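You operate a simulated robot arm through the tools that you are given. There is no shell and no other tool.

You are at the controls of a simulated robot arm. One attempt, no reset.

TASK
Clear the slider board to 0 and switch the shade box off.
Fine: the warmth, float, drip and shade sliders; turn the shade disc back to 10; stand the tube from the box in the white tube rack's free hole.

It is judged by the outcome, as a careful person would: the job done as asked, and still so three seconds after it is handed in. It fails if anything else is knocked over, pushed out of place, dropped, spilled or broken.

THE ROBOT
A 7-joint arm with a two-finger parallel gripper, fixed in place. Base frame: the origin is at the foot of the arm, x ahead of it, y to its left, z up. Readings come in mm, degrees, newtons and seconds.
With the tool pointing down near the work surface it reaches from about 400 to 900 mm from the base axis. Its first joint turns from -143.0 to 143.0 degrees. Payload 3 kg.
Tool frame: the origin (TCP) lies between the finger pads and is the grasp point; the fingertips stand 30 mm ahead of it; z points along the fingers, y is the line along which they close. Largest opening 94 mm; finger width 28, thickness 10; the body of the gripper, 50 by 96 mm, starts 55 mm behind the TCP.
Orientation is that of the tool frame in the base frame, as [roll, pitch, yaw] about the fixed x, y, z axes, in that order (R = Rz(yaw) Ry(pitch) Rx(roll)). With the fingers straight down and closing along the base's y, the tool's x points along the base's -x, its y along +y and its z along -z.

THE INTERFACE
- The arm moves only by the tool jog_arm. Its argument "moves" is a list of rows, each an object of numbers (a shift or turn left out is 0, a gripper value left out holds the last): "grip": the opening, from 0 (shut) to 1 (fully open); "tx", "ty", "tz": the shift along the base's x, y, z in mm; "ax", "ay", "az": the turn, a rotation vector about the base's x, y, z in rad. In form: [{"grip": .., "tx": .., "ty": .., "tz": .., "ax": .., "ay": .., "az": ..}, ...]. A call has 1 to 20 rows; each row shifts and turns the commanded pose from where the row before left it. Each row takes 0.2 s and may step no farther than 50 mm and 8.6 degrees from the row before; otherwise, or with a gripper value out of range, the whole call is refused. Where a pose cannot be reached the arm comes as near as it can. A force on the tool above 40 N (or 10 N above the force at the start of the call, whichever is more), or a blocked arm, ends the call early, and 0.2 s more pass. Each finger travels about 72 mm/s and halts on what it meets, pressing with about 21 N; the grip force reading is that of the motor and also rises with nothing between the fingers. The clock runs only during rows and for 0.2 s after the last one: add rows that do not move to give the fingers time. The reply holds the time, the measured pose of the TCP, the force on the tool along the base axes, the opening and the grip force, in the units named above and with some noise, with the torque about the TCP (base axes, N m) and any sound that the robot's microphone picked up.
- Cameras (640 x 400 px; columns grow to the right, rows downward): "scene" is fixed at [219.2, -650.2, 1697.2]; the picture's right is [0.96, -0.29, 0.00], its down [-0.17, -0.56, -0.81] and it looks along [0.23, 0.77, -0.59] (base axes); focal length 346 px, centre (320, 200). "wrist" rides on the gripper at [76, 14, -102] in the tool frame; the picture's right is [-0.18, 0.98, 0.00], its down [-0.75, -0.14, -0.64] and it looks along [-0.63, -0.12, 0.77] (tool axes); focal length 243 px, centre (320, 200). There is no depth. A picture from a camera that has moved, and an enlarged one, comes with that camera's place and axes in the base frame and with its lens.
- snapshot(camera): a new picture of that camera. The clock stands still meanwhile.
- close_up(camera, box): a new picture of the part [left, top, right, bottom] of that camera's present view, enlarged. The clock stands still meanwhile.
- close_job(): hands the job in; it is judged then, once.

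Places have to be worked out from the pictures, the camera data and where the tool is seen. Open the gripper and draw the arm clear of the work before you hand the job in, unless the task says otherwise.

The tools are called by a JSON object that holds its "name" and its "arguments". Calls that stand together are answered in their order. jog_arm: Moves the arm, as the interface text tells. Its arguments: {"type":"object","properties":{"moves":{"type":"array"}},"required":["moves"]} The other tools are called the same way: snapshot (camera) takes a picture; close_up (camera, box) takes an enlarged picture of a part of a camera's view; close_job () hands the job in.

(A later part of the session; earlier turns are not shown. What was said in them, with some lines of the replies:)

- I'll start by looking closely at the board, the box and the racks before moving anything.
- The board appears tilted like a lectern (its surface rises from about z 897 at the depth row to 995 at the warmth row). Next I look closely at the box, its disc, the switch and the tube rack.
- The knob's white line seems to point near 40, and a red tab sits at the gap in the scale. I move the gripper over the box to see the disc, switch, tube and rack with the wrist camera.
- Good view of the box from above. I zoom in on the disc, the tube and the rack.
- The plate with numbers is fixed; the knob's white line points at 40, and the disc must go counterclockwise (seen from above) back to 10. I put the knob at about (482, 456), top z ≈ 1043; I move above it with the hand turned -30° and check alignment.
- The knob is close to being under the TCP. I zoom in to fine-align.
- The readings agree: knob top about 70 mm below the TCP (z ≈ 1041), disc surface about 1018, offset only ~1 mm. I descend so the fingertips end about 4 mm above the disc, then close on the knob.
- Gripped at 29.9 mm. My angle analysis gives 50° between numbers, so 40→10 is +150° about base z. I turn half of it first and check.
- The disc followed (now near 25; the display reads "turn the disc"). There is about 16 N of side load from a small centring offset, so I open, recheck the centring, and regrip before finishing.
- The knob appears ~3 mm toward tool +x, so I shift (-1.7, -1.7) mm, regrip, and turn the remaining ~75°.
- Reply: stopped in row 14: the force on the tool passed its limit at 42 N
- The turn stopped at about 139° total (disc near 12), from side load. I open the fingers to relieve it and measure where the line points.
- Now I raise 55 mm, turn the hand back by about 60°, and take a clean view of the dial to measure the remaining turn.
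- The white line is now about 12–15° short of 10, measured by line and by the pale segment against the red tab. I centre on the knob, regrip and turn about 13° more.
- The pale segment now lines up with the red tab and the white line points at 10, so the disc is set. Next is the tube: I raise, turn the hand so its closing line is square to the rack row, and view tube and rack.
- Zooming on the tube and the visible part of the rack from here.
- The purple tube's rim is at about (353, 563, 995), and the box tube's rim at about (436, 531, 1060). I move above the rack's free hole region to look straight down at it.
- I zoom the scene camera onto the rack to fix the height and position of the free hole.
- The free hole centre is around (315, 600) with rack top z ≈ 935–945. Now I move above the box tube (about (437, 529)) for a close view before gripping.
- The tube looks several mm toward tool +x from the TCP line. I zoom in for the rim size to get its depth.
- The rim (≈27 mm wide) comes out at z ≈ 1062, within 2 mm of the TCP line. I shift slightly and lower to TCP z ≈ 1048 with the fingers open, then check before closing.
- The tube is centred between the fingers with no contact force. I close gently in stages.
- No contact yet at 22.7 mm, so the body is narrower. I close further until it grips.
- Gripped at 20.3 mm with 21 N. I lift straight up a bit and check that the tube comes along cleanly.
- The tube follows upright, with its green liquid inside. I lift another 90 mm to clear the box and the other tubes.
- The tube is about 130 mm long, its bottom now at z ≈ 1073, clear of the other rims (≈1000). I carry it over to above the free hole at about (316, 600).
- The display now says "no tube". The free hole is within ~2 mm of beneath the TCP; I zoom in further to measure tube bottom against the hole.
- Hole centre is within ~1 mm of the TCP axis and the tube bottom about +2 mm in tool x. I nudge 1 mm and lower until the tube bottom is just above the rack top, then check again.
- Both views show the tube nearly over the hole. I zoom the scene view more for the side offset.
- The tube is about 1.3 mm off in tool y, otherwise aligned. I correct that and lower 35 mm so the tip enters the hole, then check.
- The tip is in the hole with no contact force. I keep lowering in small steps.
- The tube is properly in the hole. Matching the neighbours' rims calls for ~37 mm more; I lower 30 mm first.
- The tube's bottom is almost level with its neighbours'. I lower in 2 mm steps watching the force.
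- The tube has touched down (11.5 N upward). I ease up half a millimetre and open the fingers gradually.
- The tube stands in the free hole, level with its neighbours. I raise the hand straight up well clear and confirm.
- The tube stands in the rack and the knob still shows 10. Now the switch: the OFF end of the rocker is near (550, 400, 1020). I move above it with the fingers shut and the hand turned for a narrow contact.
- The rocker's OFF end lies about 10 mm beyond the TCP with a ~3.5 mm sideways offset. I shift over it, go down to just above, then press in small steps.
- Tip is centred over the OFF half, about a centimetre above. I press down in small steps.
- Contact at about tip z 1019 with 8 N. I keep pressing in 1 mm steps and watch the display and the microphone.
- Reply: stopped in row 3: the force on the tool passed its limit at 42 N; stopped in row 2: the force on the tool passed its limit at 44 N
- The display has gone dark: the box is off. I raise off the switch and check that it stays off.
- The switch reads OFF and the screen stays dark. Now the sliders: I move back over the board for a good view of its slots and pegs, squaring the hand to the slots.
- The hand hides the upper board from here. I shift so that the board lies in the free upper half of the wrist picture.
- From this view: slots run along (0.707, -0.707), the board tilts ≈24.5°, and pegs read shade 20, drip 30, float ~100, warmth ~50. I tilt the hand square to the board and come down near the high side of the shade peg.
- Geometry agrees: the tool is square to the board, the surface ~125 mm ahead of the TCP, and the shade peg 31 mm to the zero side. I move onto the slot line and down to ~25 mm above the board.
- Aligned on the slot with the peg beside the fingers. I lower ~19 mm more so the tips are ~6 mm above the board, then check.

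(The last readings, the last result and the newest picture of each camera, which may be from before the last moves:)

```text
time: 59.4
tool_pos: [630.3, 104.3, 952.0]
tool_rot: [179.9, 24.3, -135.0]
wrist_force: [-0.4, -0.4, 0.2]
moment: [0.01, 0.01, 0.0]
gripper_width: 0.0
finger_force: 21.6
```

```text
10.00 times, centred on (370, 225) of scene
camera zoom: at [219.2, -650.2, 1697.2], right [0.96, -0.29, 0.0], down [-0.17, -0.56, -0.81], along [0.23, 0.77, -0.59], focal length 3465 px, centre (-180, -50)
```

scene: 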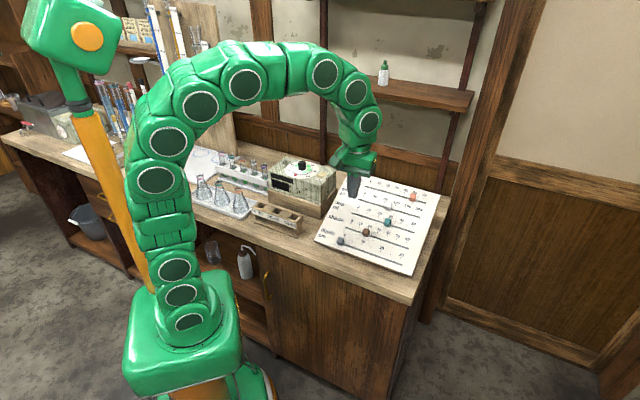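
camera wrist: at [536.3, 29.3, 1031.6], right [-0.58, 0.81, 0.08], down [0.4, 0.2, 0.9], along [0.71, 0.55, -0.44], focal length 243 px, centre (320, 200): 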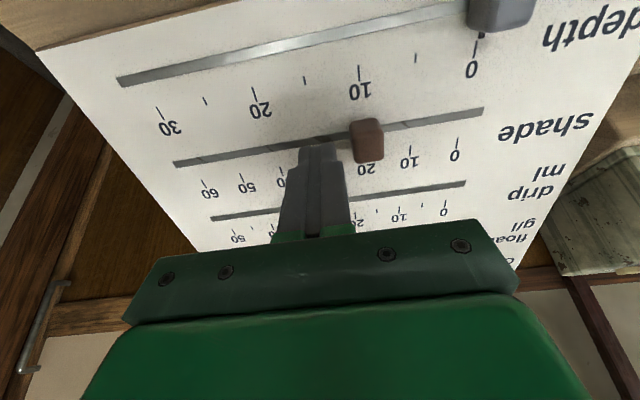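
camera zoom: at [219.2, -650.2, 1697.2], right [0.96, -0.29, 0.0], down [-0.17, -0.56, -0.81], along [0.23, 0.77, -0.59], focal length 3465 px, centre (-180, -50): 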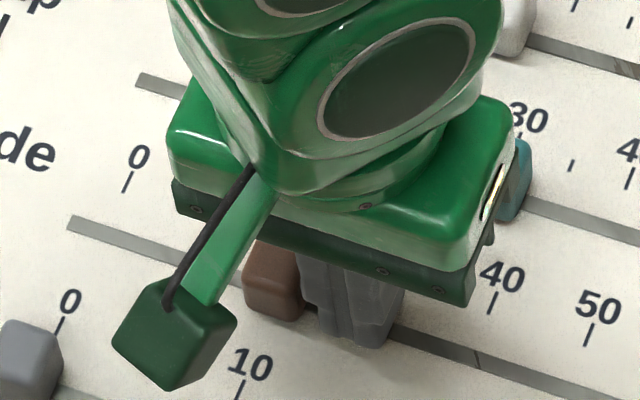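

The tip rests just above the slot, beside the peg. I push along the slot toward 0, first 30 mm, watching the force.

{"name": "jog_arm", "arguments": {"moves": [{"tx": -7.07, "ty": 7.07}, {"tx": -7.07, "ty": 7.07}, {"tx": -7.07, "ty": 7.07}, {}]}}

{"name": "close_up", "arguments": {"camera": "wrist", "box": [240, 80, 500, 230]}}

```text
time: 60.4
tool_pos: [609.5, 127.7, 952.4]
tool_rot: [-179.9, 24.3, -135.1]
wrist_force: [0.8, -0.2, 0.0]
moment: [0.02, 0.0, 0.02]
gripper_width: 0.3
finger_force: 20.9
```

```text
2.46 times, centred on (370, 155) of wrist
camera zoom: at [519.7, 56.0, 1013.8], right [-0.58, 0.81, 0.08], down [0.4, 0.2, 0.9], along [0.71, 0.55, -0.44], focal length 597 px, centre (197, 311)
```

zoom: 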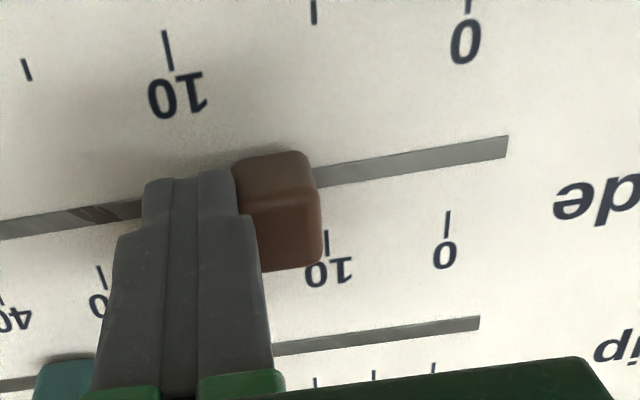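

The peg slides freely with little force. I push on 30 mm and check again.

{"name": "jog_arm", "arguments": {"moves": [{"tx": -7.07, "ty": 7.07}, {"tx": -7.07, "ty": 7.07}, {"tx": -7.07, "ty": 7.07}, {}]}}

{"name": "close_up", "arguments": {"camera": "wrist", "box": [240, 80, 500, 230]}}

```text
time: 61.4
tool_pos: [588.6, 146.4, 951.1]
tool_rot: [179.9, 24.2, -135.1]
wrist_force: [-0.7, -0.4, -0.3]
moment: [-0.03, 0.03, 0.03]
gripper_width: 0.0
finger_force: 21.1
```

```text
2.46 times, centred on (370, 155) of wrist
camera zoom: at [498.9, 77.3, 1013.4], right [-0.58, 0.81, 0.08], down [0.4, 0.2, 0.9], along [0.71, 0.55, -0.44], focal length 597 px, centre (197, 311)
```

zoom: 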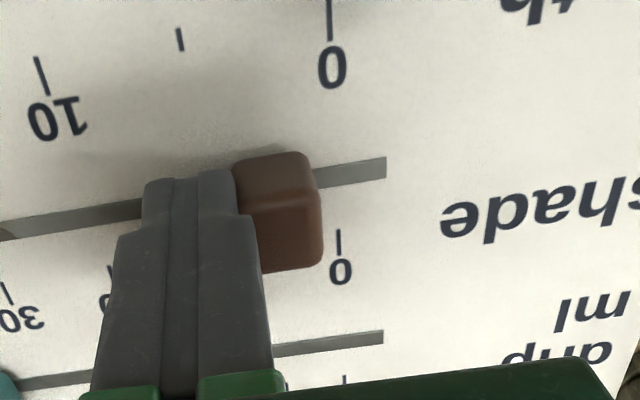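

About 17 mm remain to the 0 tick. I push 12 mm more, then creep.

{"name": "jog_arm", "arguments": {"moves": [{"tx": -4.24, "ty": 4.24}, {"tx": -4.24, "ty": 4.24}, {}]}}

{"name": "close_up", "arguments": {"camera": "wrist", "box": [280, 90, 440, 200]}}

```text
time: 62.2
tool_pos: [579.7, 155.3, 952.7]
tool_rot: [-180.0, 24.3, -135.0]
wrist_force: [-0.2, -0.3, 0.2]
moment: [-0.01, 0.01, 0.01]
gripper_width: 0.0
finger_force: 20.5
```

```text
3.64 times, centred on (360, 145) of wrist
camera zoom: at [490.2, 85.7, 1013.4], right [-0.58, 0.81, 0.08], down [0.4, 0.2, 0.9], along [0.71, 0.55, -0.44], focal length 882 px, centre (174, 400)
```

zoom: 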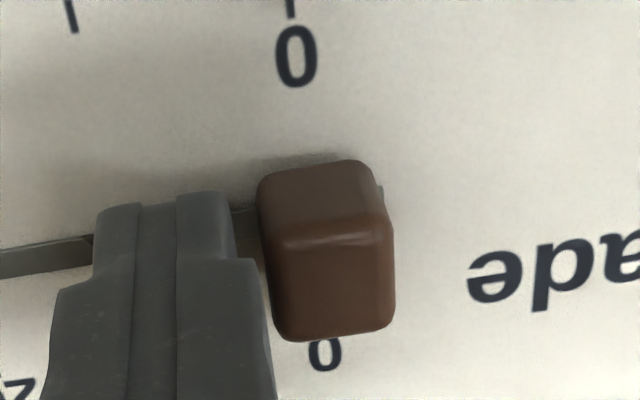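

The peg has run ahead to the slot's end, and my measurement puts it at the 0 tick within ~1 mm. I back off, lift, and check.

{"name": "jog_arm", "arguments": {"moves": [{"tx": 5, "ty": -5}, {"tx": -8.8, "ty": -8.8, "tz": 27.3}, {"tx": -8.8, "ty": -8.8, "tz": 27.3}, {}]}}

{"name": "close_up", "arguments": {"camera": "wrist", "box": [240, 0, 500, 200]}}

{"name": "close_up", "arguments": {"camera": "scene", "box": [310, 195, 390, 265]}}

```text
time: 63.2
tool_pos: [567.4, 133.6, 1006.0]
tool_rot: [179.9, 24.3, -135.1]
wrist_force: [0.3, 0.1, -0.4]
moment: [0.0, 0.06, 0.03]
gripper_width: 0.0
finger_force: 21.2
```

```text
2.00 times, centred on (370, 100) of wrist
camera zoom: at [477.4, 62.8, 1068.0], right [-0.58, 0.81, 0.08], down [0.4, 0.2, 0.9], along [0.71, 0.55, -0.44], focal length 485 px, centre (220, 400)
```

zoom: 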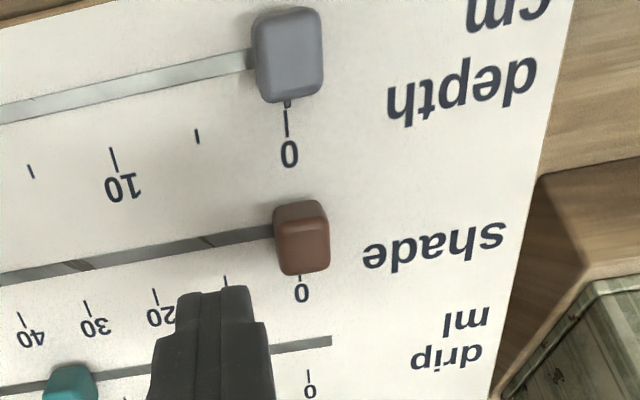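

```text
5.71 times, centred on (350, 230) of scene
camera zoom: at [219.2, -650.2, 1697.2], right [0.96, -0.29, 0.0], down [-0.17, -0.56, -0.81], along [0.23, 0.77, -0.59], focal length 1980 px, centre (149, 29)
```

zoom: 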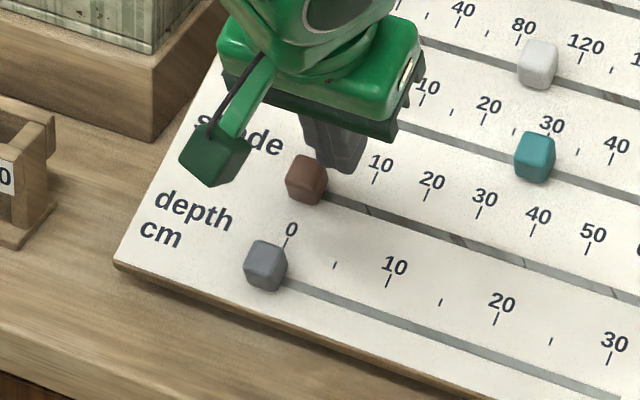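

Shade is at 0, matching the depth peg. Next is drip (at 30): I move up one row and to its high side, staying ~65 mm off the board, and look.

{"name": "jog_arm", "arguments": {"moves": [{"tx": 30.3, "ty": -11.3, "tz": 6.1}, {"tx": 30.3, "ty": -11.3, "tz": 6.1}, {"tx": 30.3, "ty": -11.3, "tz": 6.1}, {"tx": 30.3, "ty": -11.3, "tz": 6.1}, {}, {}]}}

{"name": "snapshot", "arguments": {"camera": "wrist"}}

```text
time: 64.6
tool_pos: [686.6, 87.9, 1029.7]
tool_rot: [180.0, 24.4, -135.1]
wrist_force: [0.4, -0.2, -1.1]
moment: [-0.01, 0.0, 0.01]
gripper_width: 0.0
finger_force: 21.5
```

```text
taken
camera wrist: at [598.7, 17.3, 1092.4], right [-0.58, 0.81, 0.08], down [0.4, 0.2, 0.9], along [0.71, 0.55, -0.44], focal length 243 px, centre (320, 200)
```

wrist: 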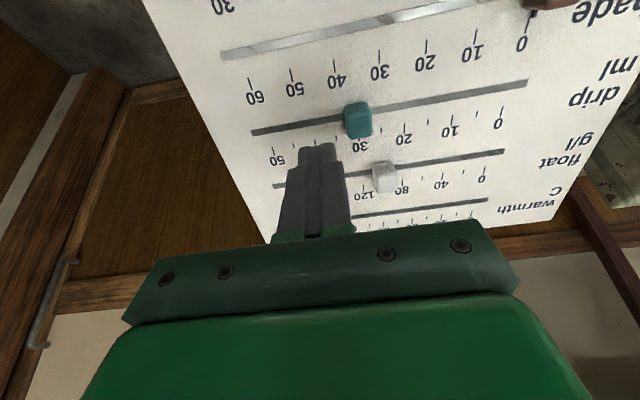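

Drip's slot is 1.6 mm up-slope of the tool axis and its peg 30 mm to the zero side. I correct, lower 60 mm to ~6 mm above the board, and check.

{"name": "jog_arm", "arguments": {"moves": [{"tx": 1.0, "ty": 1.0, "tz": 0.7}, {"tx": 6.45, "ty": 6.45, "tz": -20}, {"tx": 6.45, "ty": 6.45, "tz": -20}, {"tx": 4.7, "ty": 4.7, "tz": -14.6}, {}]}}

{"name": "close_up", "arguments": {"camera": "wrist", "box": [240, 80, 500, 230]}}

```text
time: 65.8
tool_pos: [706.2, 105.1, 976.4]
tool_rot: [179.9, 24.2, -134.9]
wrist_force: [0.4, -0.4, -0.2]
moment: [-0.04, 0.01, -0.01]
gripper_width: 0.3
finger_force: 21.3
```

```text
2.46 times, centred on (370, 155) of wrist
camera zoom: at [617.2, 35.9, 1038.3], right [-0.58, 0.81, 0.08], down [0.4, 0.2, 0.9], along [0.71, 0.55, -0.44], focal length 597 px, centre (197, 311)
```

zoom: 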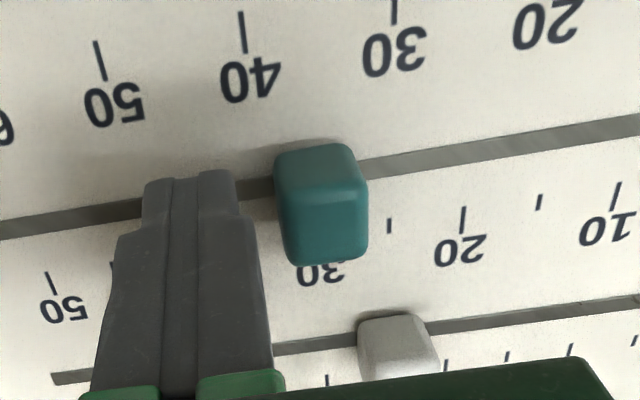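

Same configuration as with shade. I push toward 0 for 100 mm at a moderate pace.

{"name": "jog_arm", "arguments": {"moves": [{"tx": -5, "ty": 5}, {"tx": -5, "ty": 5}, {"tx": -5, "ty": 5}, {"tx": -7.07, "ty": 7.07}, {"tx": -7.07, "ty": 7.07}, {"tx": -7.07, "ty": 7.07}, {"tx": -7.07, "ty": 7.07}, {"tx": -7.07, "ty": 7.07}, {"tx": -7.07, "ty": 7.07}, {"tx": -7.07, "ty": 7.07}, {"tx": -5, "ty": 5}, {"tx": -3, "ty": 3}, {}]}}

{"name": "close_up", "arguments": {"camera": "wrist", "box": [240, 80, 500, 230]}}

```text
time: 68.6
tool_pos: [634.6, 178.6, 976.7]
tool_rot: [179.9, 24.2, -135.0]
wrist_force: [0.2, 1.0, 0.8]
moment: [-0.03, 0.01, 0.0]
gripper_width: 0.0
finger_force: 20.6
```

```text
2.46 times, centred on (370, 155) of wrist
camera zoom: at [544.8, 109.2, 1038.3], right [-0.58, 0.81, 0.08], down [0.4, 0.2, 0.9], along [0.71, 0.55, -0.44], focal length 597 px, centre (197, 311)
```

zoom: 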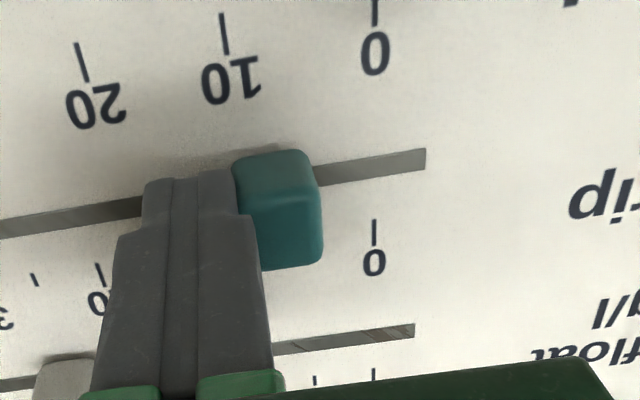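

About 26 mm left to 0. I push 20 mm more, slowly.

{"name": "jog_arm", "arguments": {"moves": [{"tx": -2.83, "ty": 2.83}, {"tx": -2.83, "ty": 2.83}, {"tx": -2.83, "ty": 2.83}, {"tx": -2.83, "ty": 2.83}, {"tx": -2.83, "ty": 2.83}, {}]}}

{"name": "close_up", "arguments": {"camera": "wrist", "box": [280, 90, 440, 200]}}

```text
time: 70.0
tool_pos: [619.4, 193.0, 977.3]
tool_rot: [-180.0, 24.3, -135.1]
wrist_force: [-0.2, -0.3, -0.3]
moment: [0.03, -0.04, 0.03]
gripper_width: 0.3
finger_force: 21.1
```

```text
3.64 times, centred on (360, 145) of wrist
camera zoom: at [530.8, 123.3, 1038.0], right [-0.58, 0.81, 0.08], down [0.4, 0.2, 0.9], along [0.71, 0.55, -0.44], focal length 882 px, centre (174, 400)
```

zoom: 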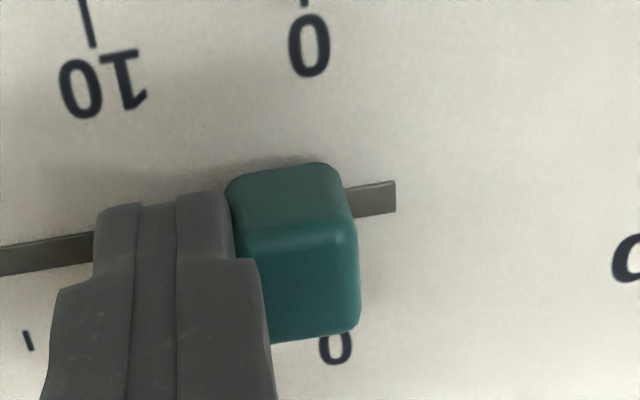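

About 6 mm left. I creep in 1.5 mm steps.

{"name": "jog_arm", "arguments": {"moves": [{"tx": -1.06, "ty": 1.06}, {"tx": -1.06, "ty": 1.06}, {"tx": -1.06, "ty": 1.06}, {}]}}

{"name": "close_up", "arguments": {"camera": "wrist", "box": [280, 90, 440, 200]}}

```text
time: 71.0
tool_pos: [617.4, 196.5, 976.7]
tool_rot: [-180.0, 24.3, -135.1]
wrist_force: [-0.3, -0.3, 0.5]
moment: [0.02, 0.01, 0.04]
gripper_width: 0.0
finger_force: 21.0
```

```text
3.64 times, centred on (360, 145) of wrist
camera zoom: at [527.5, 126.5, 1038.0], right [-0.58, 0.81, 0.08], down [0.4, 0.2, 0.9], along [0.71, 0.55, -0.44], focal length 882 px, centre (174, 400)
```

zoom: 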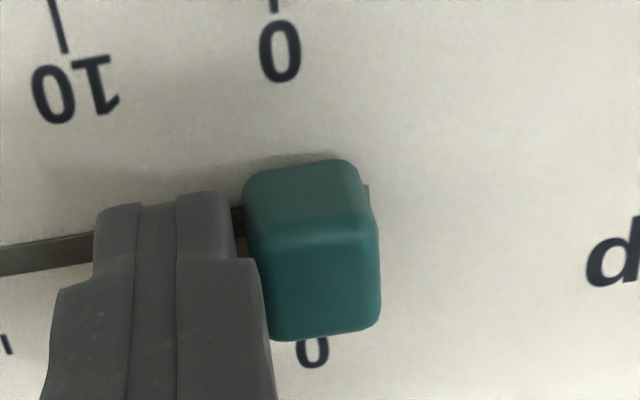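

The drip peg clicked ahead to its 0 position too. I back off and rise, then look.

{"name": "jog_arm", "arguments": {"moves": [{"tx": 5, "ty": -5}, {"tx": -8.8, "ty": -8.8, "tz": 27.3}, {"tx": -8.8, "ty": -8.8, "tz": 27.3}, {}]}}

{"name": "close_up", "arguments": {"camera": "wrist", "box": [240, 0, 500, 200]}}

{"name": "close_up", "arguments": {"camera": "scene", "box": [310, 165, 450, 280]}}

```text
time: 72.0
tool_pos: [604.3, 173.4, 1032.5]
tool_rot: [180.0, 24.4, -135.1]
wrist_force: [-1.0, 0.2, 0.7]
moment: [0.02, 0.02, 0.04]
gripper_width: 0.0
finger_force: 21.3
```

```text
2.00 times, centred on (370, 100) of wrist
camera zoom: at [515.4, 103.4, 1093.4], right [-0.58, 0.81, 0.08], down [0.4, 0.2, 0.9], along [0.71, 0.55, -0.44], focal length 485 px, centre (220, 400)
```

zoom: 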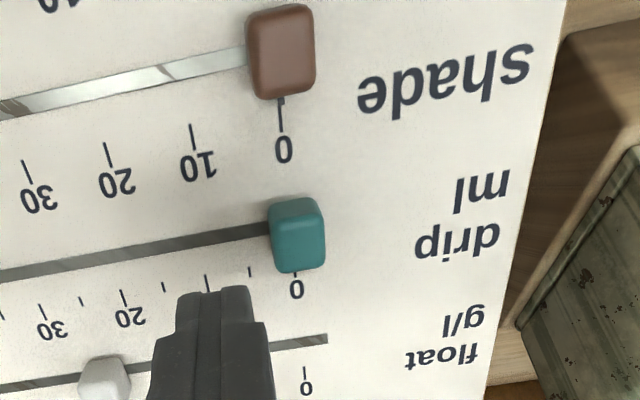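

```text
3.48 times, centred on (380, 222) of scene
camera zoom: at [219.2, -650.2, 1697.2], right [0.96, -0.29, 0.0], down [-0.17, -0.56, -0.81], along [0.23, 0.77, -0.59], focal length 1205 px, centre (111, 122)
```

zoom: 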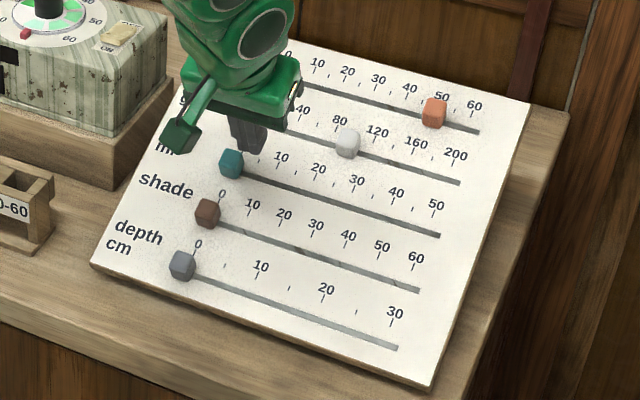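

Shade and drip both read 0. Next float (≈100): I move up a row to its high side, 66 mm off the board.

{"name": "jog_arm", "arguments": {"moves": [{"tx": 35.8, "ty": -10.1, "tz": 8.3}, {"tx": 35.8, "ty": -10.1, "tz": 8.3}, {"tx": 35.8, "ty": -10.1, "tz": 8.3}, {}, {}]}}

{"name": "close_up", "arguments": {"camera": "wrist", "box": [200, 40, 560, 240]}}

```text
time: 73.2
tool_pos: [711.6, 143.2, 1055.0]
tool_rot: [180.0, 24.4, -135.0]
wrist_force: [-0.7, 0.9, 0.0]
moment: [0.0, 0.01, 0.0]
gripper_width: 0.1
finger_force: 20.7
```

```text
1.78 times, centred on (380, 140) of wrist
camera zoom: at [622.5, 73.6, 1117.4], right [-0.58, 0.81, 0.08], down [0.4, 0.2, 0.9], along [0.71, 0.55, -0.44], focal length 431 px, centre (213, 307)
```

zoom: 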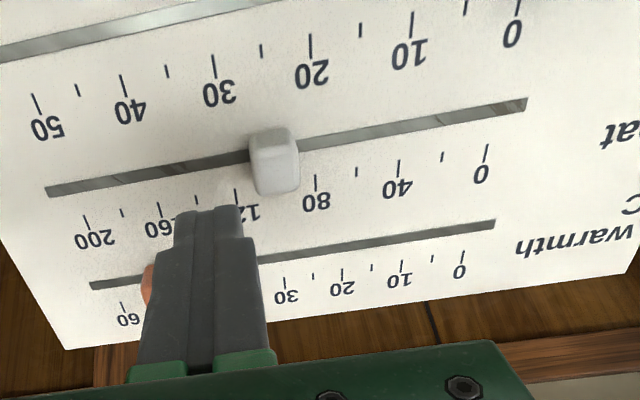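

Aligned within 0.5 mm; the float peg is 28 mm to the zero side, needing ~106 mm of travel. I lower and push 88 mm.

{"name": "jog_arm", "arguments": {"moves": [{"tx": 6.1, "ty": 6.1, "tz": -20.2}, {"tx": 6.45, "ty": 6.45, "tz": -20}, {"tx": 4.7, "ty": 4.7, "tz": -14.6}, {}]}}

{"name": "close_up", "arguments": {"camera": "wrist", "box": [240, 80, 500, 230]}}

```text
time: 74.2
tool_pos: [729.0, 160.9, 1000.1]
tool_rot: [-180.0, 24.3, -135.1]
wrist_force: [0.4, 0.1, -1.2]
moment: [-0.03, -0.01, 0.01]
gripper_width: 0.1
finger_force: 21.4
```

```text
2.46 times, centred on (370, 155) of wrist
camera zoom: at [639.7, 90.9, 1062.4], right [-0.58, 0.81, 0.08], down [0.4, 0.2, 0.9], along [0.71, 0.55, -0.44], focal length 597 px, centre (197, 311)
```

zoom: 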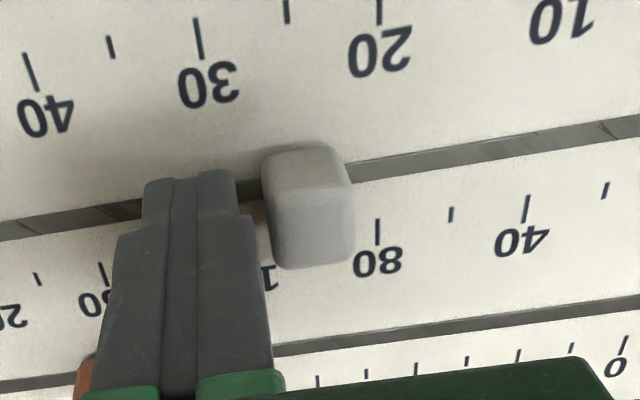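

Tips are in place beside the float peg. I push it toward 0.

{"name": "jog_arm", "arguments": {"moves": [{"tx": -4, "ty": 4}, {"tx": -4, "ty": 4}, {"tx": -6, "ty": 6}, {"tx": -7.07, "ty": 7.07}, {"tx": -7.07, "ty": 7.07}, {"tx": -7.07, "ty": 7.07}, {"tx": -7.07, "ty": 7.07}, {"tx": -7.07, "ty": 7.07}, {"tx": -6, "ty": 6}, {"tx": -4, "ty": 4}, {"tx": -2.83, "ty": 2.83}, {}]}}

{"name": "close_up", "arguments": {"camera": "wrist", "box": [240, 80, 500, 230]}}

```text
time: 76.8
tool_pos: [666.4, 223.6, 999.9]
tool_rot: [-180.0, 24.5, -135.2]
wrist_force: [-0.4, 0.3, -0.4]
moment: [-0.01, 0.0, 0.0]
gripper_width: 0.0
finger_force: 20.8
```

```text
2.46 times, centred on (370, 155) of wrist
camera zoom: at [577.1, 152.9, 1062.8], right [-0.58, 0.81, 0.08], down [0.4, 0.2, 0.9], along [0.71, 0.55, -0.44], focal length 597 px, centre (197, 311)
```

zoom: 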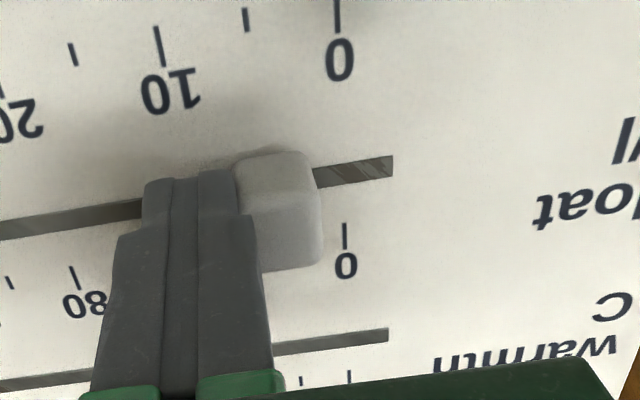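

About 18 mm remain. I push 12 mm slowly, then creep.

{"name": "jog_arm", "arguments": {"moves": [{"tx": -2.83, "ty": 2.83}, {"tx": -2.83, "ty": 2.83}, {"tx": -2.12, "ty": 2.12}, {"tx": -1.06, "ty": 1.06}, {}]}}

{"name": "jog_arm", "arguments": {"moves": [{"tx": -1.06, "ty": 1.06}, {"tx": -1.06, "ty": 1.06}, {}]}}

{"name": "close_up", "arguments": {"camera": "wrist", "box": [280, 90, 440, 200]}}

```text
time: 78.0
tool_pos: [658.4, 232.3, 1000.7]
tool_rot: [-179.9, 24.4, -135.1]
wrist_force: [-0.5, 0.0, -0.5]
moment: [0.0, 0.01, 0.01]
gripper_width: 0.2
finger_force: 20.6
```

```text
time: 78.8
tool_pos: [654.6, 233.4, 1000.8]
tool_rot: [179.9, 24.4, -135.1]
wrist_force: [0.7, -0.3, -0.8]
moment: [-0.02, 0.0, 0.0]
gripper_width: 0.0
finger_force: 21.1
```

```text
3.64 times, centred on (360, 145) of wrist
camera zoom: at [566.4, 164.1, 1063.2], right [-0.58, 0.81, 0.08], down [0.4, 0.2, 0.9], along [0.71, 0.55, -0.44], focal length 882 px, centre (174, 400)
```

zoom: 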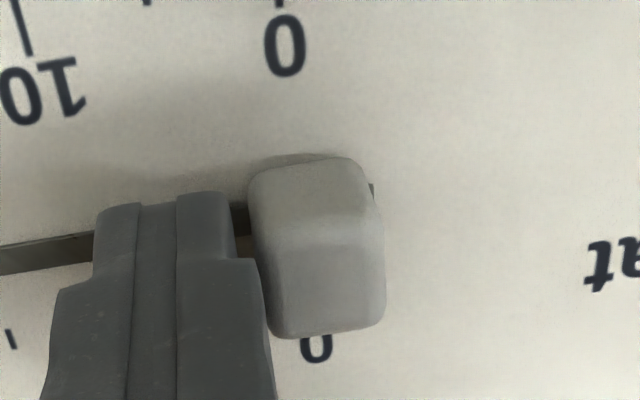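

Float clicked to 0. I back off, rise, and move to the high side of the warmth peg.

{"name": "jog_arm", "arguments": {"moves": [{"tx": 5, "ty": -5}, {"tx": -8.8, "ty": -8.8, "tz": 27.3}, {"tx": -8.8, "ty": -8.8, "tz": 27.3}, {"tx": 40.6, "ty": -21.3, "tz": 6.2}, {"tx": 40.6, "ty": -21.3, "tz": 6.2}, {"tx": 40.6, "ty": -21.3, "tz": 6.2}, {"tx": 40.6, "ty": -21.3, "tz": 6.2}, {}, {}]}}

{"name": "close_up", "arguments": {"camera": "wrist", "box": [200, 40, 560, 240]}}

{"name": "close_up", "arguments": {"camera": "scene", "box": [310, 165, 450, 280]}}

```text
time: 80.8
tool_pos: [806.4, 127.6, 1081.7]
tool_rot: [180.0, 24.4, -135.0]
wrist_force: [0.1, -1.4, 0.2]
moment: [0.03, 0.01, 0.01]
gripper_width: 0.1
finger_force: 20.4
```

```text
1.78 times, centred on (380, 140) of wrist
camera zoom: at [716.8, 57.0, 1143.4], right [-0.58, 0.81, 0.08], down [0.4, 0.2, 0.9], along [0.71, 0.55, -0.44], focal length 431 px, centre (213, 307)
```

zoom: 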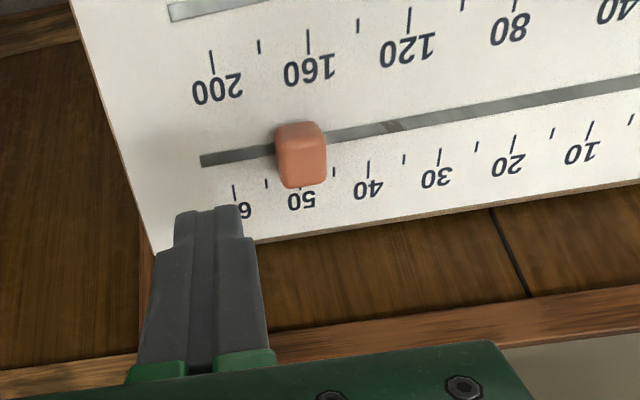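

```text
3.48 times, centred on (380, 222) of scene
camera zoom: at [219.2, -650.2, 1697.2], right [0.96, -0.29, 0.0], down [-0.17, -0.56, -0.81], along [0.23, 0.77, -0.59], focal length 1205 px, centre (111, 122)
```

zoom: 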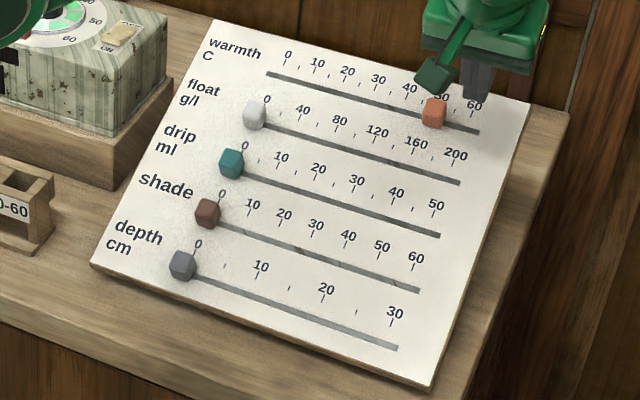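

The warmth peg is at 50, 39 mm to the zero side of the tool; travel needed ≈184 mm. I shift 2 mm down-slope, lower and check.

{"name": "jog_arm", "arguments": {"moves": [{"tx": -1.3, "ty": -1.3, "tz": -0.8}, {"tx": 6.45, "ty": 6.45, "tz": -20}, {"tx": 6.45, "ty": 6.45, "tz": -20}, {"tx": 4.7, "ty": 4.7, "tz": -14.6}, {}]}}

{"name": "close_up", "arguments": {"camera": "wrist", "box": [240, 80, 500, 230]}}

```text
time: 82.0
tool_pos: [821.3, 143.0, 1024.8]
tool_rot: [179.8, 24.3, -134.9]
wrist_force: [-0.1, 0.5, -0.1]
moment: [-0.03, -0.01, 0.0]
gripper_width: 0.1
finger_force: 21.2
```

```text
2.46 times, centred on (370, 155) of wrist
camera zoom: at [732.3, 73.7, 1086.5], right [-0.58, 0.81, 0.08], down [0.4, 0.2, 0.9], along [0.71, 0.55, -0.44], focal length 597 px, centre (197, 311)
```

zoom: 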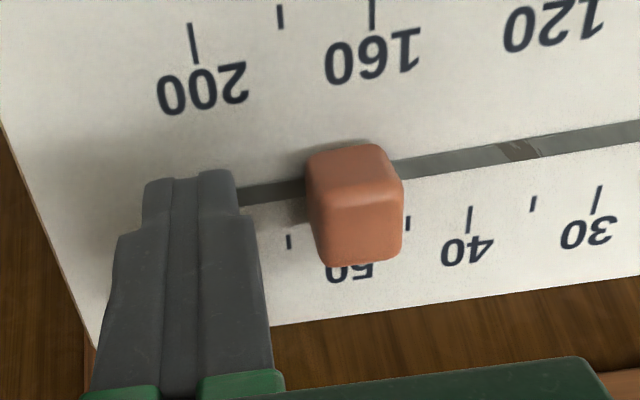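

In place beside the warmth peg. I push it 160 mm toward 0 in two runs.

{"name": "jog_arm", "arguments": {"moves": [{"tx": -7.07, "ty": 7.07}, {"tx": -4, "ty": 4}, {"tx": -4, "ty": 4}, {"tx": -6, "ty": 6}, {"tx": -7.07, "ty": 7.07}, {"tx": -7.07, "ty": 7.07}, {"tx": -7.07, "ty": 7.07}, {"tx": -7.07, "ty": 7.07}, {"tx": -7.07, "ty": 7.07}, {"tx": -7.07, "ty": 7.07}, {"tx": -7.07, "ty": 7.07}, {"tx": -5, "ty": 5}, {"tx": -3, "ty": 3}, {}]}}

{"name": "close_up", "arguments": {"camera": "wrist", "box": [240, 80, 500, 230]}}

```text
time: 85.0
tool_pos: [743.3, 220.0, 1025.2]
tool_rot: [179.9, 24.3, -135.1]
wrist_force: [-0.4, -0.3, 0.0]
moment: [-0.02, 0.03, 0.0]
gripper_width: 0.0
finger_force: 21.1
```

```text
2.46 times, centred on (370, 155) of wrist
camera zoom: at [653.9, 151.3, 1086.8], right [-0.58, 0.81, 0.08], down [0.4, 0.2, 0.9], along [0.71, 0.55, -0.44], focal length 597 px, centre (197, 311)
```

zoom: 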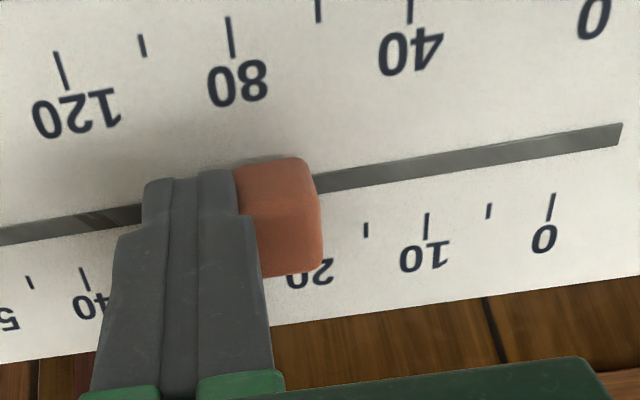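

73 mm remain. I push 55 mm further, easing off.

{"name": "jog_arm", "arguments": {"moves": [{"tx": -4, "ty": 4}, {"tx": -6, "ty": 6}, {"tx": -7.07, "ty": 7.07}, {"tx": -7.07, "ty": 7.07}, {"tx": -6, "ty": 6}, {"tx": -5, "ty": 5}, {"tx": -2.83, "ty": 2.83}, {"tx": -1.5, "ty": 1.5}, {}]}}

{"name": "close_up", "arguments": {"camera": "wrist", "box": [240, 80, 500, 230]}}

```text
time: 87.0
tool_pos: [702.6, 260.2, 1024.5]
tool_rot: [-180.0, 24.3, -135.0]
wrist_force: [-0.2, 0.1, -0.6]
moment: [-0.02, 0.01, -0.02]
gripper_width: 0.2
finger_force: 21.2
```

```text
2.46 times, centred on (370, 155) of wrist
camera zoom: at [613.7, 190.8, 1087.0], right [-0.58, 0.81, 0.08], down [0.4, 0.2, 0.9], along [0.71, 0.55, -0.44], focal length 597 px, centre (197, 311)
```

zoom: 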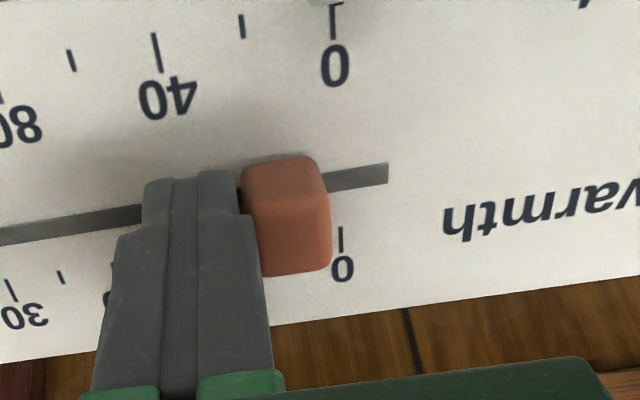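

About 15 mm left. I push 9 mm, then creep.

{"name": "jog_arm", "arguments": {"moves": [{"tx": -2.83, "ty": 2.83}, {"tx": -2.12, "ty": 2.12}, {"tx": -1.41, "ty": 1.41}, {"tx": -1.06, "ty": 1.06}, {}]}}

{"name": "close_up", "arguments": {"camera": "wrist", "box": [280, 90, 440, 200]}}

```text
time: 88.2
tool_pos: [696.0, 268.9, 1026.3]
tool_rot: [179.9, 24.3, -135.1]
wrist_force: [0.2, -0.2, -0.7]
moment: [-0.01, 0.01, 0.01]
gripper_width: 0.0
finger_force: 20.8
```

```text
3.64 times, centred on (360, 145) of wrist
camera zoom: at [606.7, 198.6, 1087.0], right [-0.58, 0.81, 0.08], down [0.4, 0.2, 0.9], along [0.71, 0.55, -0.44], focal length 882 px, centre (174, 400)
```

zoom: 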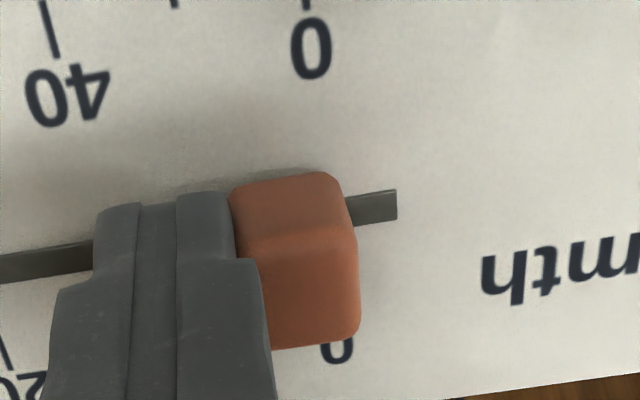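

A few mm remain; I creep on in 1.5 mm steps.

{"name": "jog_arm", "arguments": {"moves": [{"tx": -1.06, "ty": 1.06}, {"tx": -1.06, "ty": 1.06}, {"tx": -1.06, "ty": 1.06}, {}]}}

{"name": "close_up", "arguments": {"camera": "wrist", "box": [280, 90, 440, 200]}}

```text
time: 89.2
tool_pos: [692.6, 270.7, 1025.1]
tool_rot: [180.0, 24.3, -134.9]
wrist_force: [-0.5, -1.3, 0.3]
moment: [-0.01, 0.0, 0.02]
gripper_width: 0.1
finger_force: 21.2
```

```text
3.64 times, centred on (360, 145) of wrist
camera zoom: at [603.8, 201.7, 1087.2], right [-0.58, 0.81, 0.08], down [0.4, 0.2, 0.9], along [0.71, 0.55, -0.44], focal length 882 px, centre (174, 400)
```

zoom: 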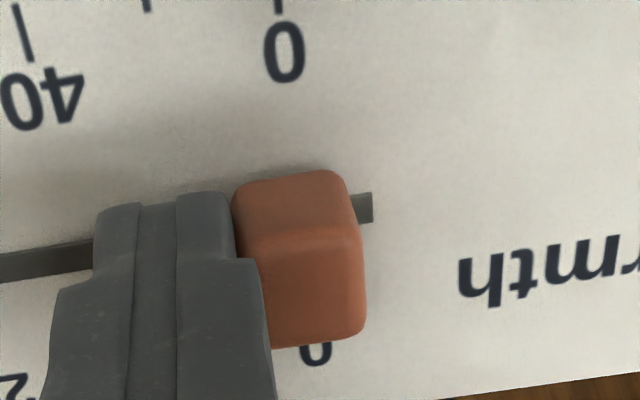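

Not yet at the end; I continue creeping.

{"name": "jog_arm", "arguments": {"moves": [{"tx": -0.8, "ty": 0.8}, {"tx": -0.8, "ty": 0.8}, {}]}}

{"name": "close_up", "arguments": {"camera": "wrist", "box": [280, 90, 440, 200]}}

```text
time: 90.0
tool_pos: [692.4, 272.7, 1025.1]
tool_rot: [-180.0, 24.3, -135.0]
wrist_force: [-0.8, -0.2, -0.5]
moment: [0.01, 0.0, -0.02]
gripper_width: 0.0
finger_force: 21.3
```

```text
3.64 times, centred on (360, 145) of wrist
camera zoom: at [602.1, 203.3, 1086.8], right [-0.58, 0.81, 0.08], down [0.4, 0.2, 0.9], along [0.71, 0.55, -0.44], focal length 882 px, centre (174, 400)
```

zoom: 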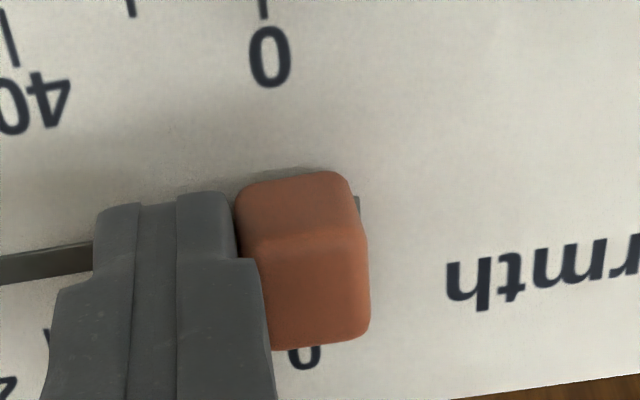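

It looks to be at 0 now. I push one more small step to confirm the end stop by force.

{"name": "jog_arm", "arguments": {"moves": [{"tx": -0.7, "ty": 0.7}, {}]}}

{"name": "close_up", "arguments": {"camera": "wrist", "box": [280, 90, 440, 200]}}

```text
time: 90.6
tool_pos: [690.5, 275.0, 1024.6]
tool_rot: [-179.9, 24.3, -135.1]
wrist_force: [0.3, 0.3, 0.4]
moment: [0.02, 0.01, 0.0]
gripper_width: 0.1
finger_force: 21.3
```

```text
3.64 times, centred on (360, 145) of wrist
camera zoom: at [601.3, 204.0, 1086.7], right [-0.58, 0.81, 0.08], down [0.4, 0.2, 0.9], along [0.71, 0.55, -0.44], focal length 882 px, centre (174, 400)
```

zoom: 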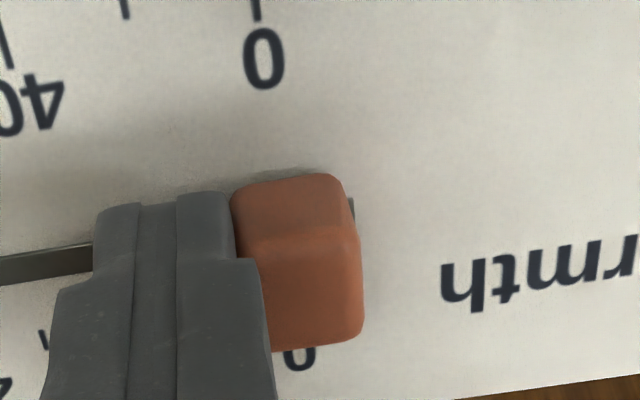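

The peg sits at its end, unchanged relative to the slot end. I back off, rise, and inspect all five pegs.

{"name": "jog_arm", "arguments": {"moves": [{"tx": 5, "ty": -5}, {"tx": -8.8, "ty": -8.8, "tz": 27.3}, {"tx": -8.8, "ty": -8.8, "tz": 27.3}, {"tx": -13, "ty": -13, "tz": 41}, {"tx": -13, "ty": -13, "tz": 41}, {}]}}

{"name": "snapshot", "arguments": {"camera": "wrist"}}

{"name": "close_up", "arguments": {"camera": "scene", "box": [310, 165, 450, 280]}}

```text
time: 92.0
tool_pos: [651.8, 224.2, 1160.2]
tool_rot: [179.9, 24.2, -135.1]
wrist_force: [0.2, -0.6, 0.0]
moment: [0.02, 0.0, 0.0]
gripper_width: 0.0
finger_force: 21.3
```

```text
taken
camera wrist: at [562.0, 154.2, 1222.4], right [-0.58, 0.81, 0.08], down [0.4, 0.2, 0.89], along [0.71, 0.55, -0.44], focal length 243 px, centre (320, 200)
```

wrist: 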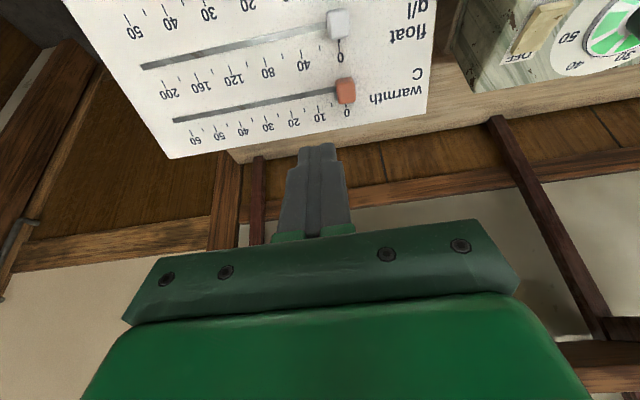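

```text
3.48 times, centred on (380, 222) of scene
camera zoom: at [219.2, -650.2, 1697.2], right [0.96, -0.29, 0.0], down [-0.17, -0.56, -0.81], along [0.23, 0.77, -0.59], focal length 1205 px, centre (111, 122)
```

zoom: 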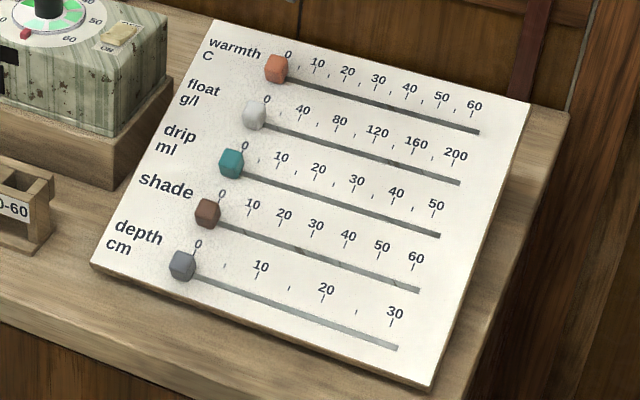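

All five pegs line up at 0. I draw the arm up and back to near its start, level the hand, open the gripper, and do a final check.

{"name": "jog_arm", "arguments": {"moves": [{"tz": 40}, {"tx": -15, "ty": -15, "tz": 35, "ax": -0.1008, "ay": 0.1008}, {"tx": -20, "ty": -20, "tz": 25, "ax": -0.1008, "ay": 0.1008}, {"tx": -25, "ty": -25, "ax": -0.1008, "ay": 0.1008}, {"tx": -30, "ty": -30}, {"tx": -28, "ty": -30, "grip": 1.0}, {}, {}, {}, {}]}}

{"name": "snapshot", "arguments": {"camera": "scene"}}

{"name": "close_up", "arguments": {"camera": "scene", "box": [225, 135, 345, 205]}}

{"name": "close_up", "arguments": {"camera": "scene", "box": [310, 165, 450, 280]}}

{"name": "snapshot", "arguments": {"camera": "wrist"}}

```text
time: 94.2
tool_pos: [535.0, 104.9, 1262.4]
tool_rot: [-180.0, -0.2, -135.0]
wrist_force: [0.4, -0.6, 0.9]
moment: [0.02, 0.0, -0.02]
gripper_width: 94.0
finger_force: 0.1
```

```text
taken
```

scene: 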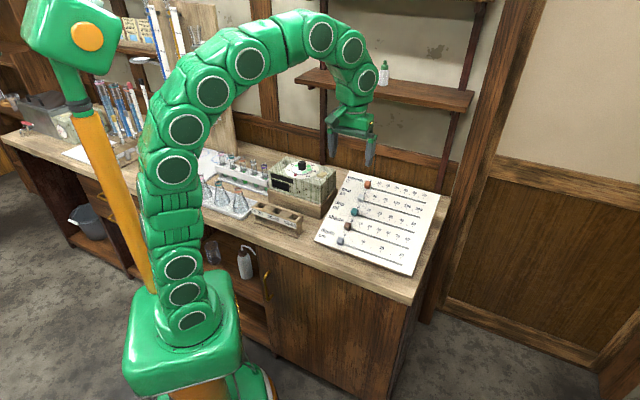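

```text
5.33 times, centred on (285, 170) of scene
camera zoom: at [219.2, -650.2, 1697.2], right [0.96, -0.29, 0.0], down [-0.17, -0.56, -0.81], along [0.23, 0.77, -0.59], focal length 1848 px, centre (507, 360)
```

zoom: 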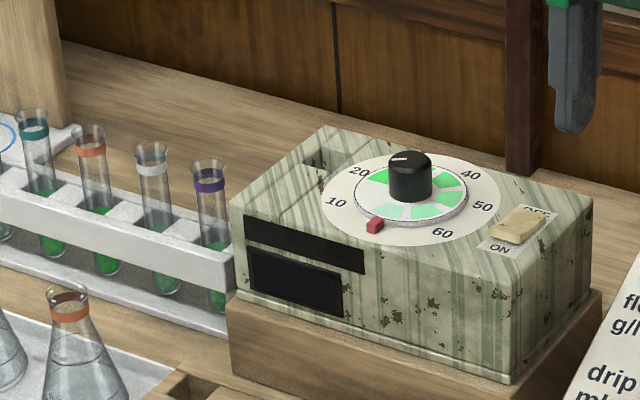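

```text
3.48 times, centred on (380, 222) of scene
camera zoom: at [219.2, -650.2, 1697.2], right [0.96, -0.29, 0.0], down [-0.17, -0.56, -0.81], along [0.23, 0.77, -0.59], focal length 1205 px, centre (111, 122)
```

zoom: 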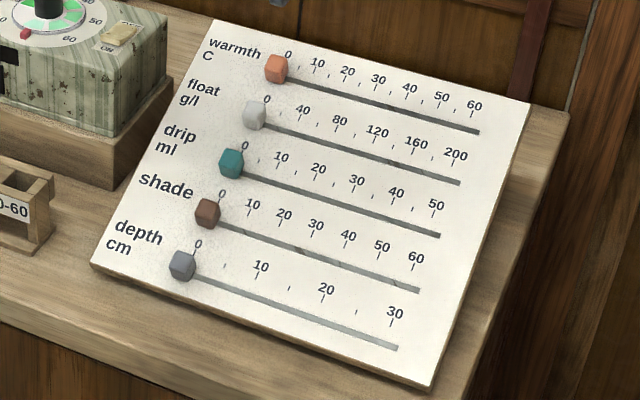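

```text
taken
camera wrist: at [470.3, 60.5, 1364.0], right [-0.56, 0.83, 0.0], down [0.63, 0.43, 0.64], along [0.53, 0.36, -0.77], focal length 243 px, centre (320, 200)
```

wrist: 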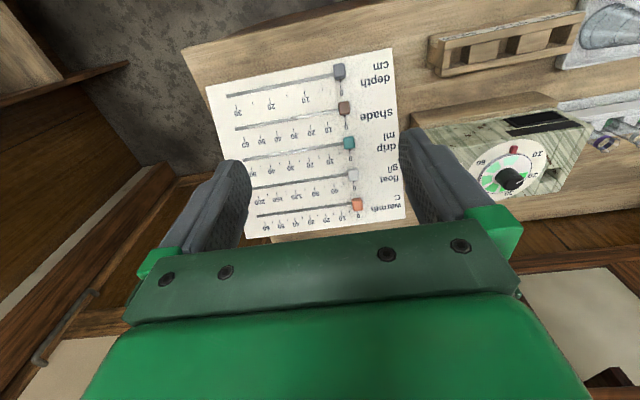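

Everything looks in order; one last zoom on the dial and the zero column to be sure.

{"name": "close_up", "arguments": {"camera": "wrist", "box": [440, 110, 600, 220]}}

{"name": "close_up", "arguments": {"camera": "wrist", "box": [290, 50, 420, 240]}}

{"name": "close_up", "arguments": {"camera": "scene", "box": [270, 140, 340, 190]}}

```text
3.64 times, centred on (520, 165) of wrist
camera zoom: at [470.3, 60.5, 1364.0], right [-0.56, 0.83, 0.0], down [0.63, 0.43, 0.64], along [0.53, 0.36, -0.77], focal length 882 px, centre (-407, 327)
```

zoom: 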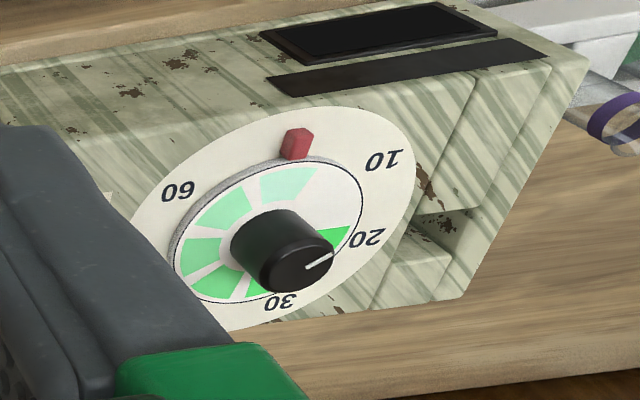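

```text
2.11 times, centred on (355, 145) of wrist
camera zoom: at [470.3, 60.5, 1364.0], right [-0.56, 0.83, 0.0], down [0.63, 0.43, 0.64], along [0.53, 0.36, -0.77], focal length 511 px, centre (246, 316)
```

zoom: 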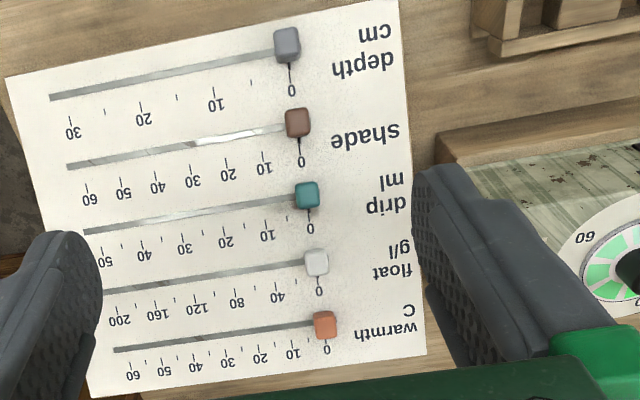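

```text
8.00 times, centred on (305, 165) of scene
camera zoom: at [219.2, -650.2, 1697.2], right [0.96, -0.29, 0.0], down [-0.17, -0.56, -0.81], along [0.23, 0.77, -0.59], focal length 2772 px, centre (440, 480)
```

zoom: 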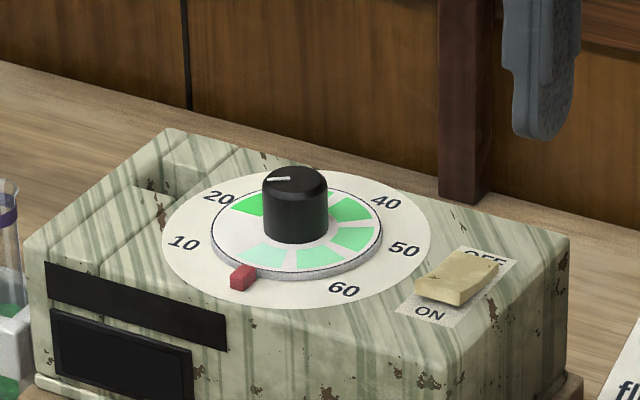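

I checked everything one last time:
- **Sliders:** all five pegs point at 0.
- **Disc:** the white line is on 10, with the palest segment at the red tab.
- **Shade box:** the switch is on OFF and the screen is dark.
- **Tube:** it stands in the white rack's hole that was free.

The gripper is open and the arm is clear, so I hand the job in.

{"name": "close_job", "arguments": {}}

```text
The job is handed in.
```

The job is done and handed in, and I saw nothing else moved, spilled or knocked over.

- **Sliders:** warmth, float, drip and shade are all at 0. Depth was already at 0 and I left it alone.
- **Shade disc:** turned back from 40 to 10. The white line is on 10 and the palest segment sits at the red tab.
- **Tube:** moved upright from the box to the free hole in the white rack, level with its neighbours.
- **Shade box:** switched to OFF, and its screen stayed dark.

While I turned the disc and pressed the switch, the force limit stopped the arm three times in all. In the final pictures the box showed no sign of having shifted. The gripper is open and the arm is clear of the work.
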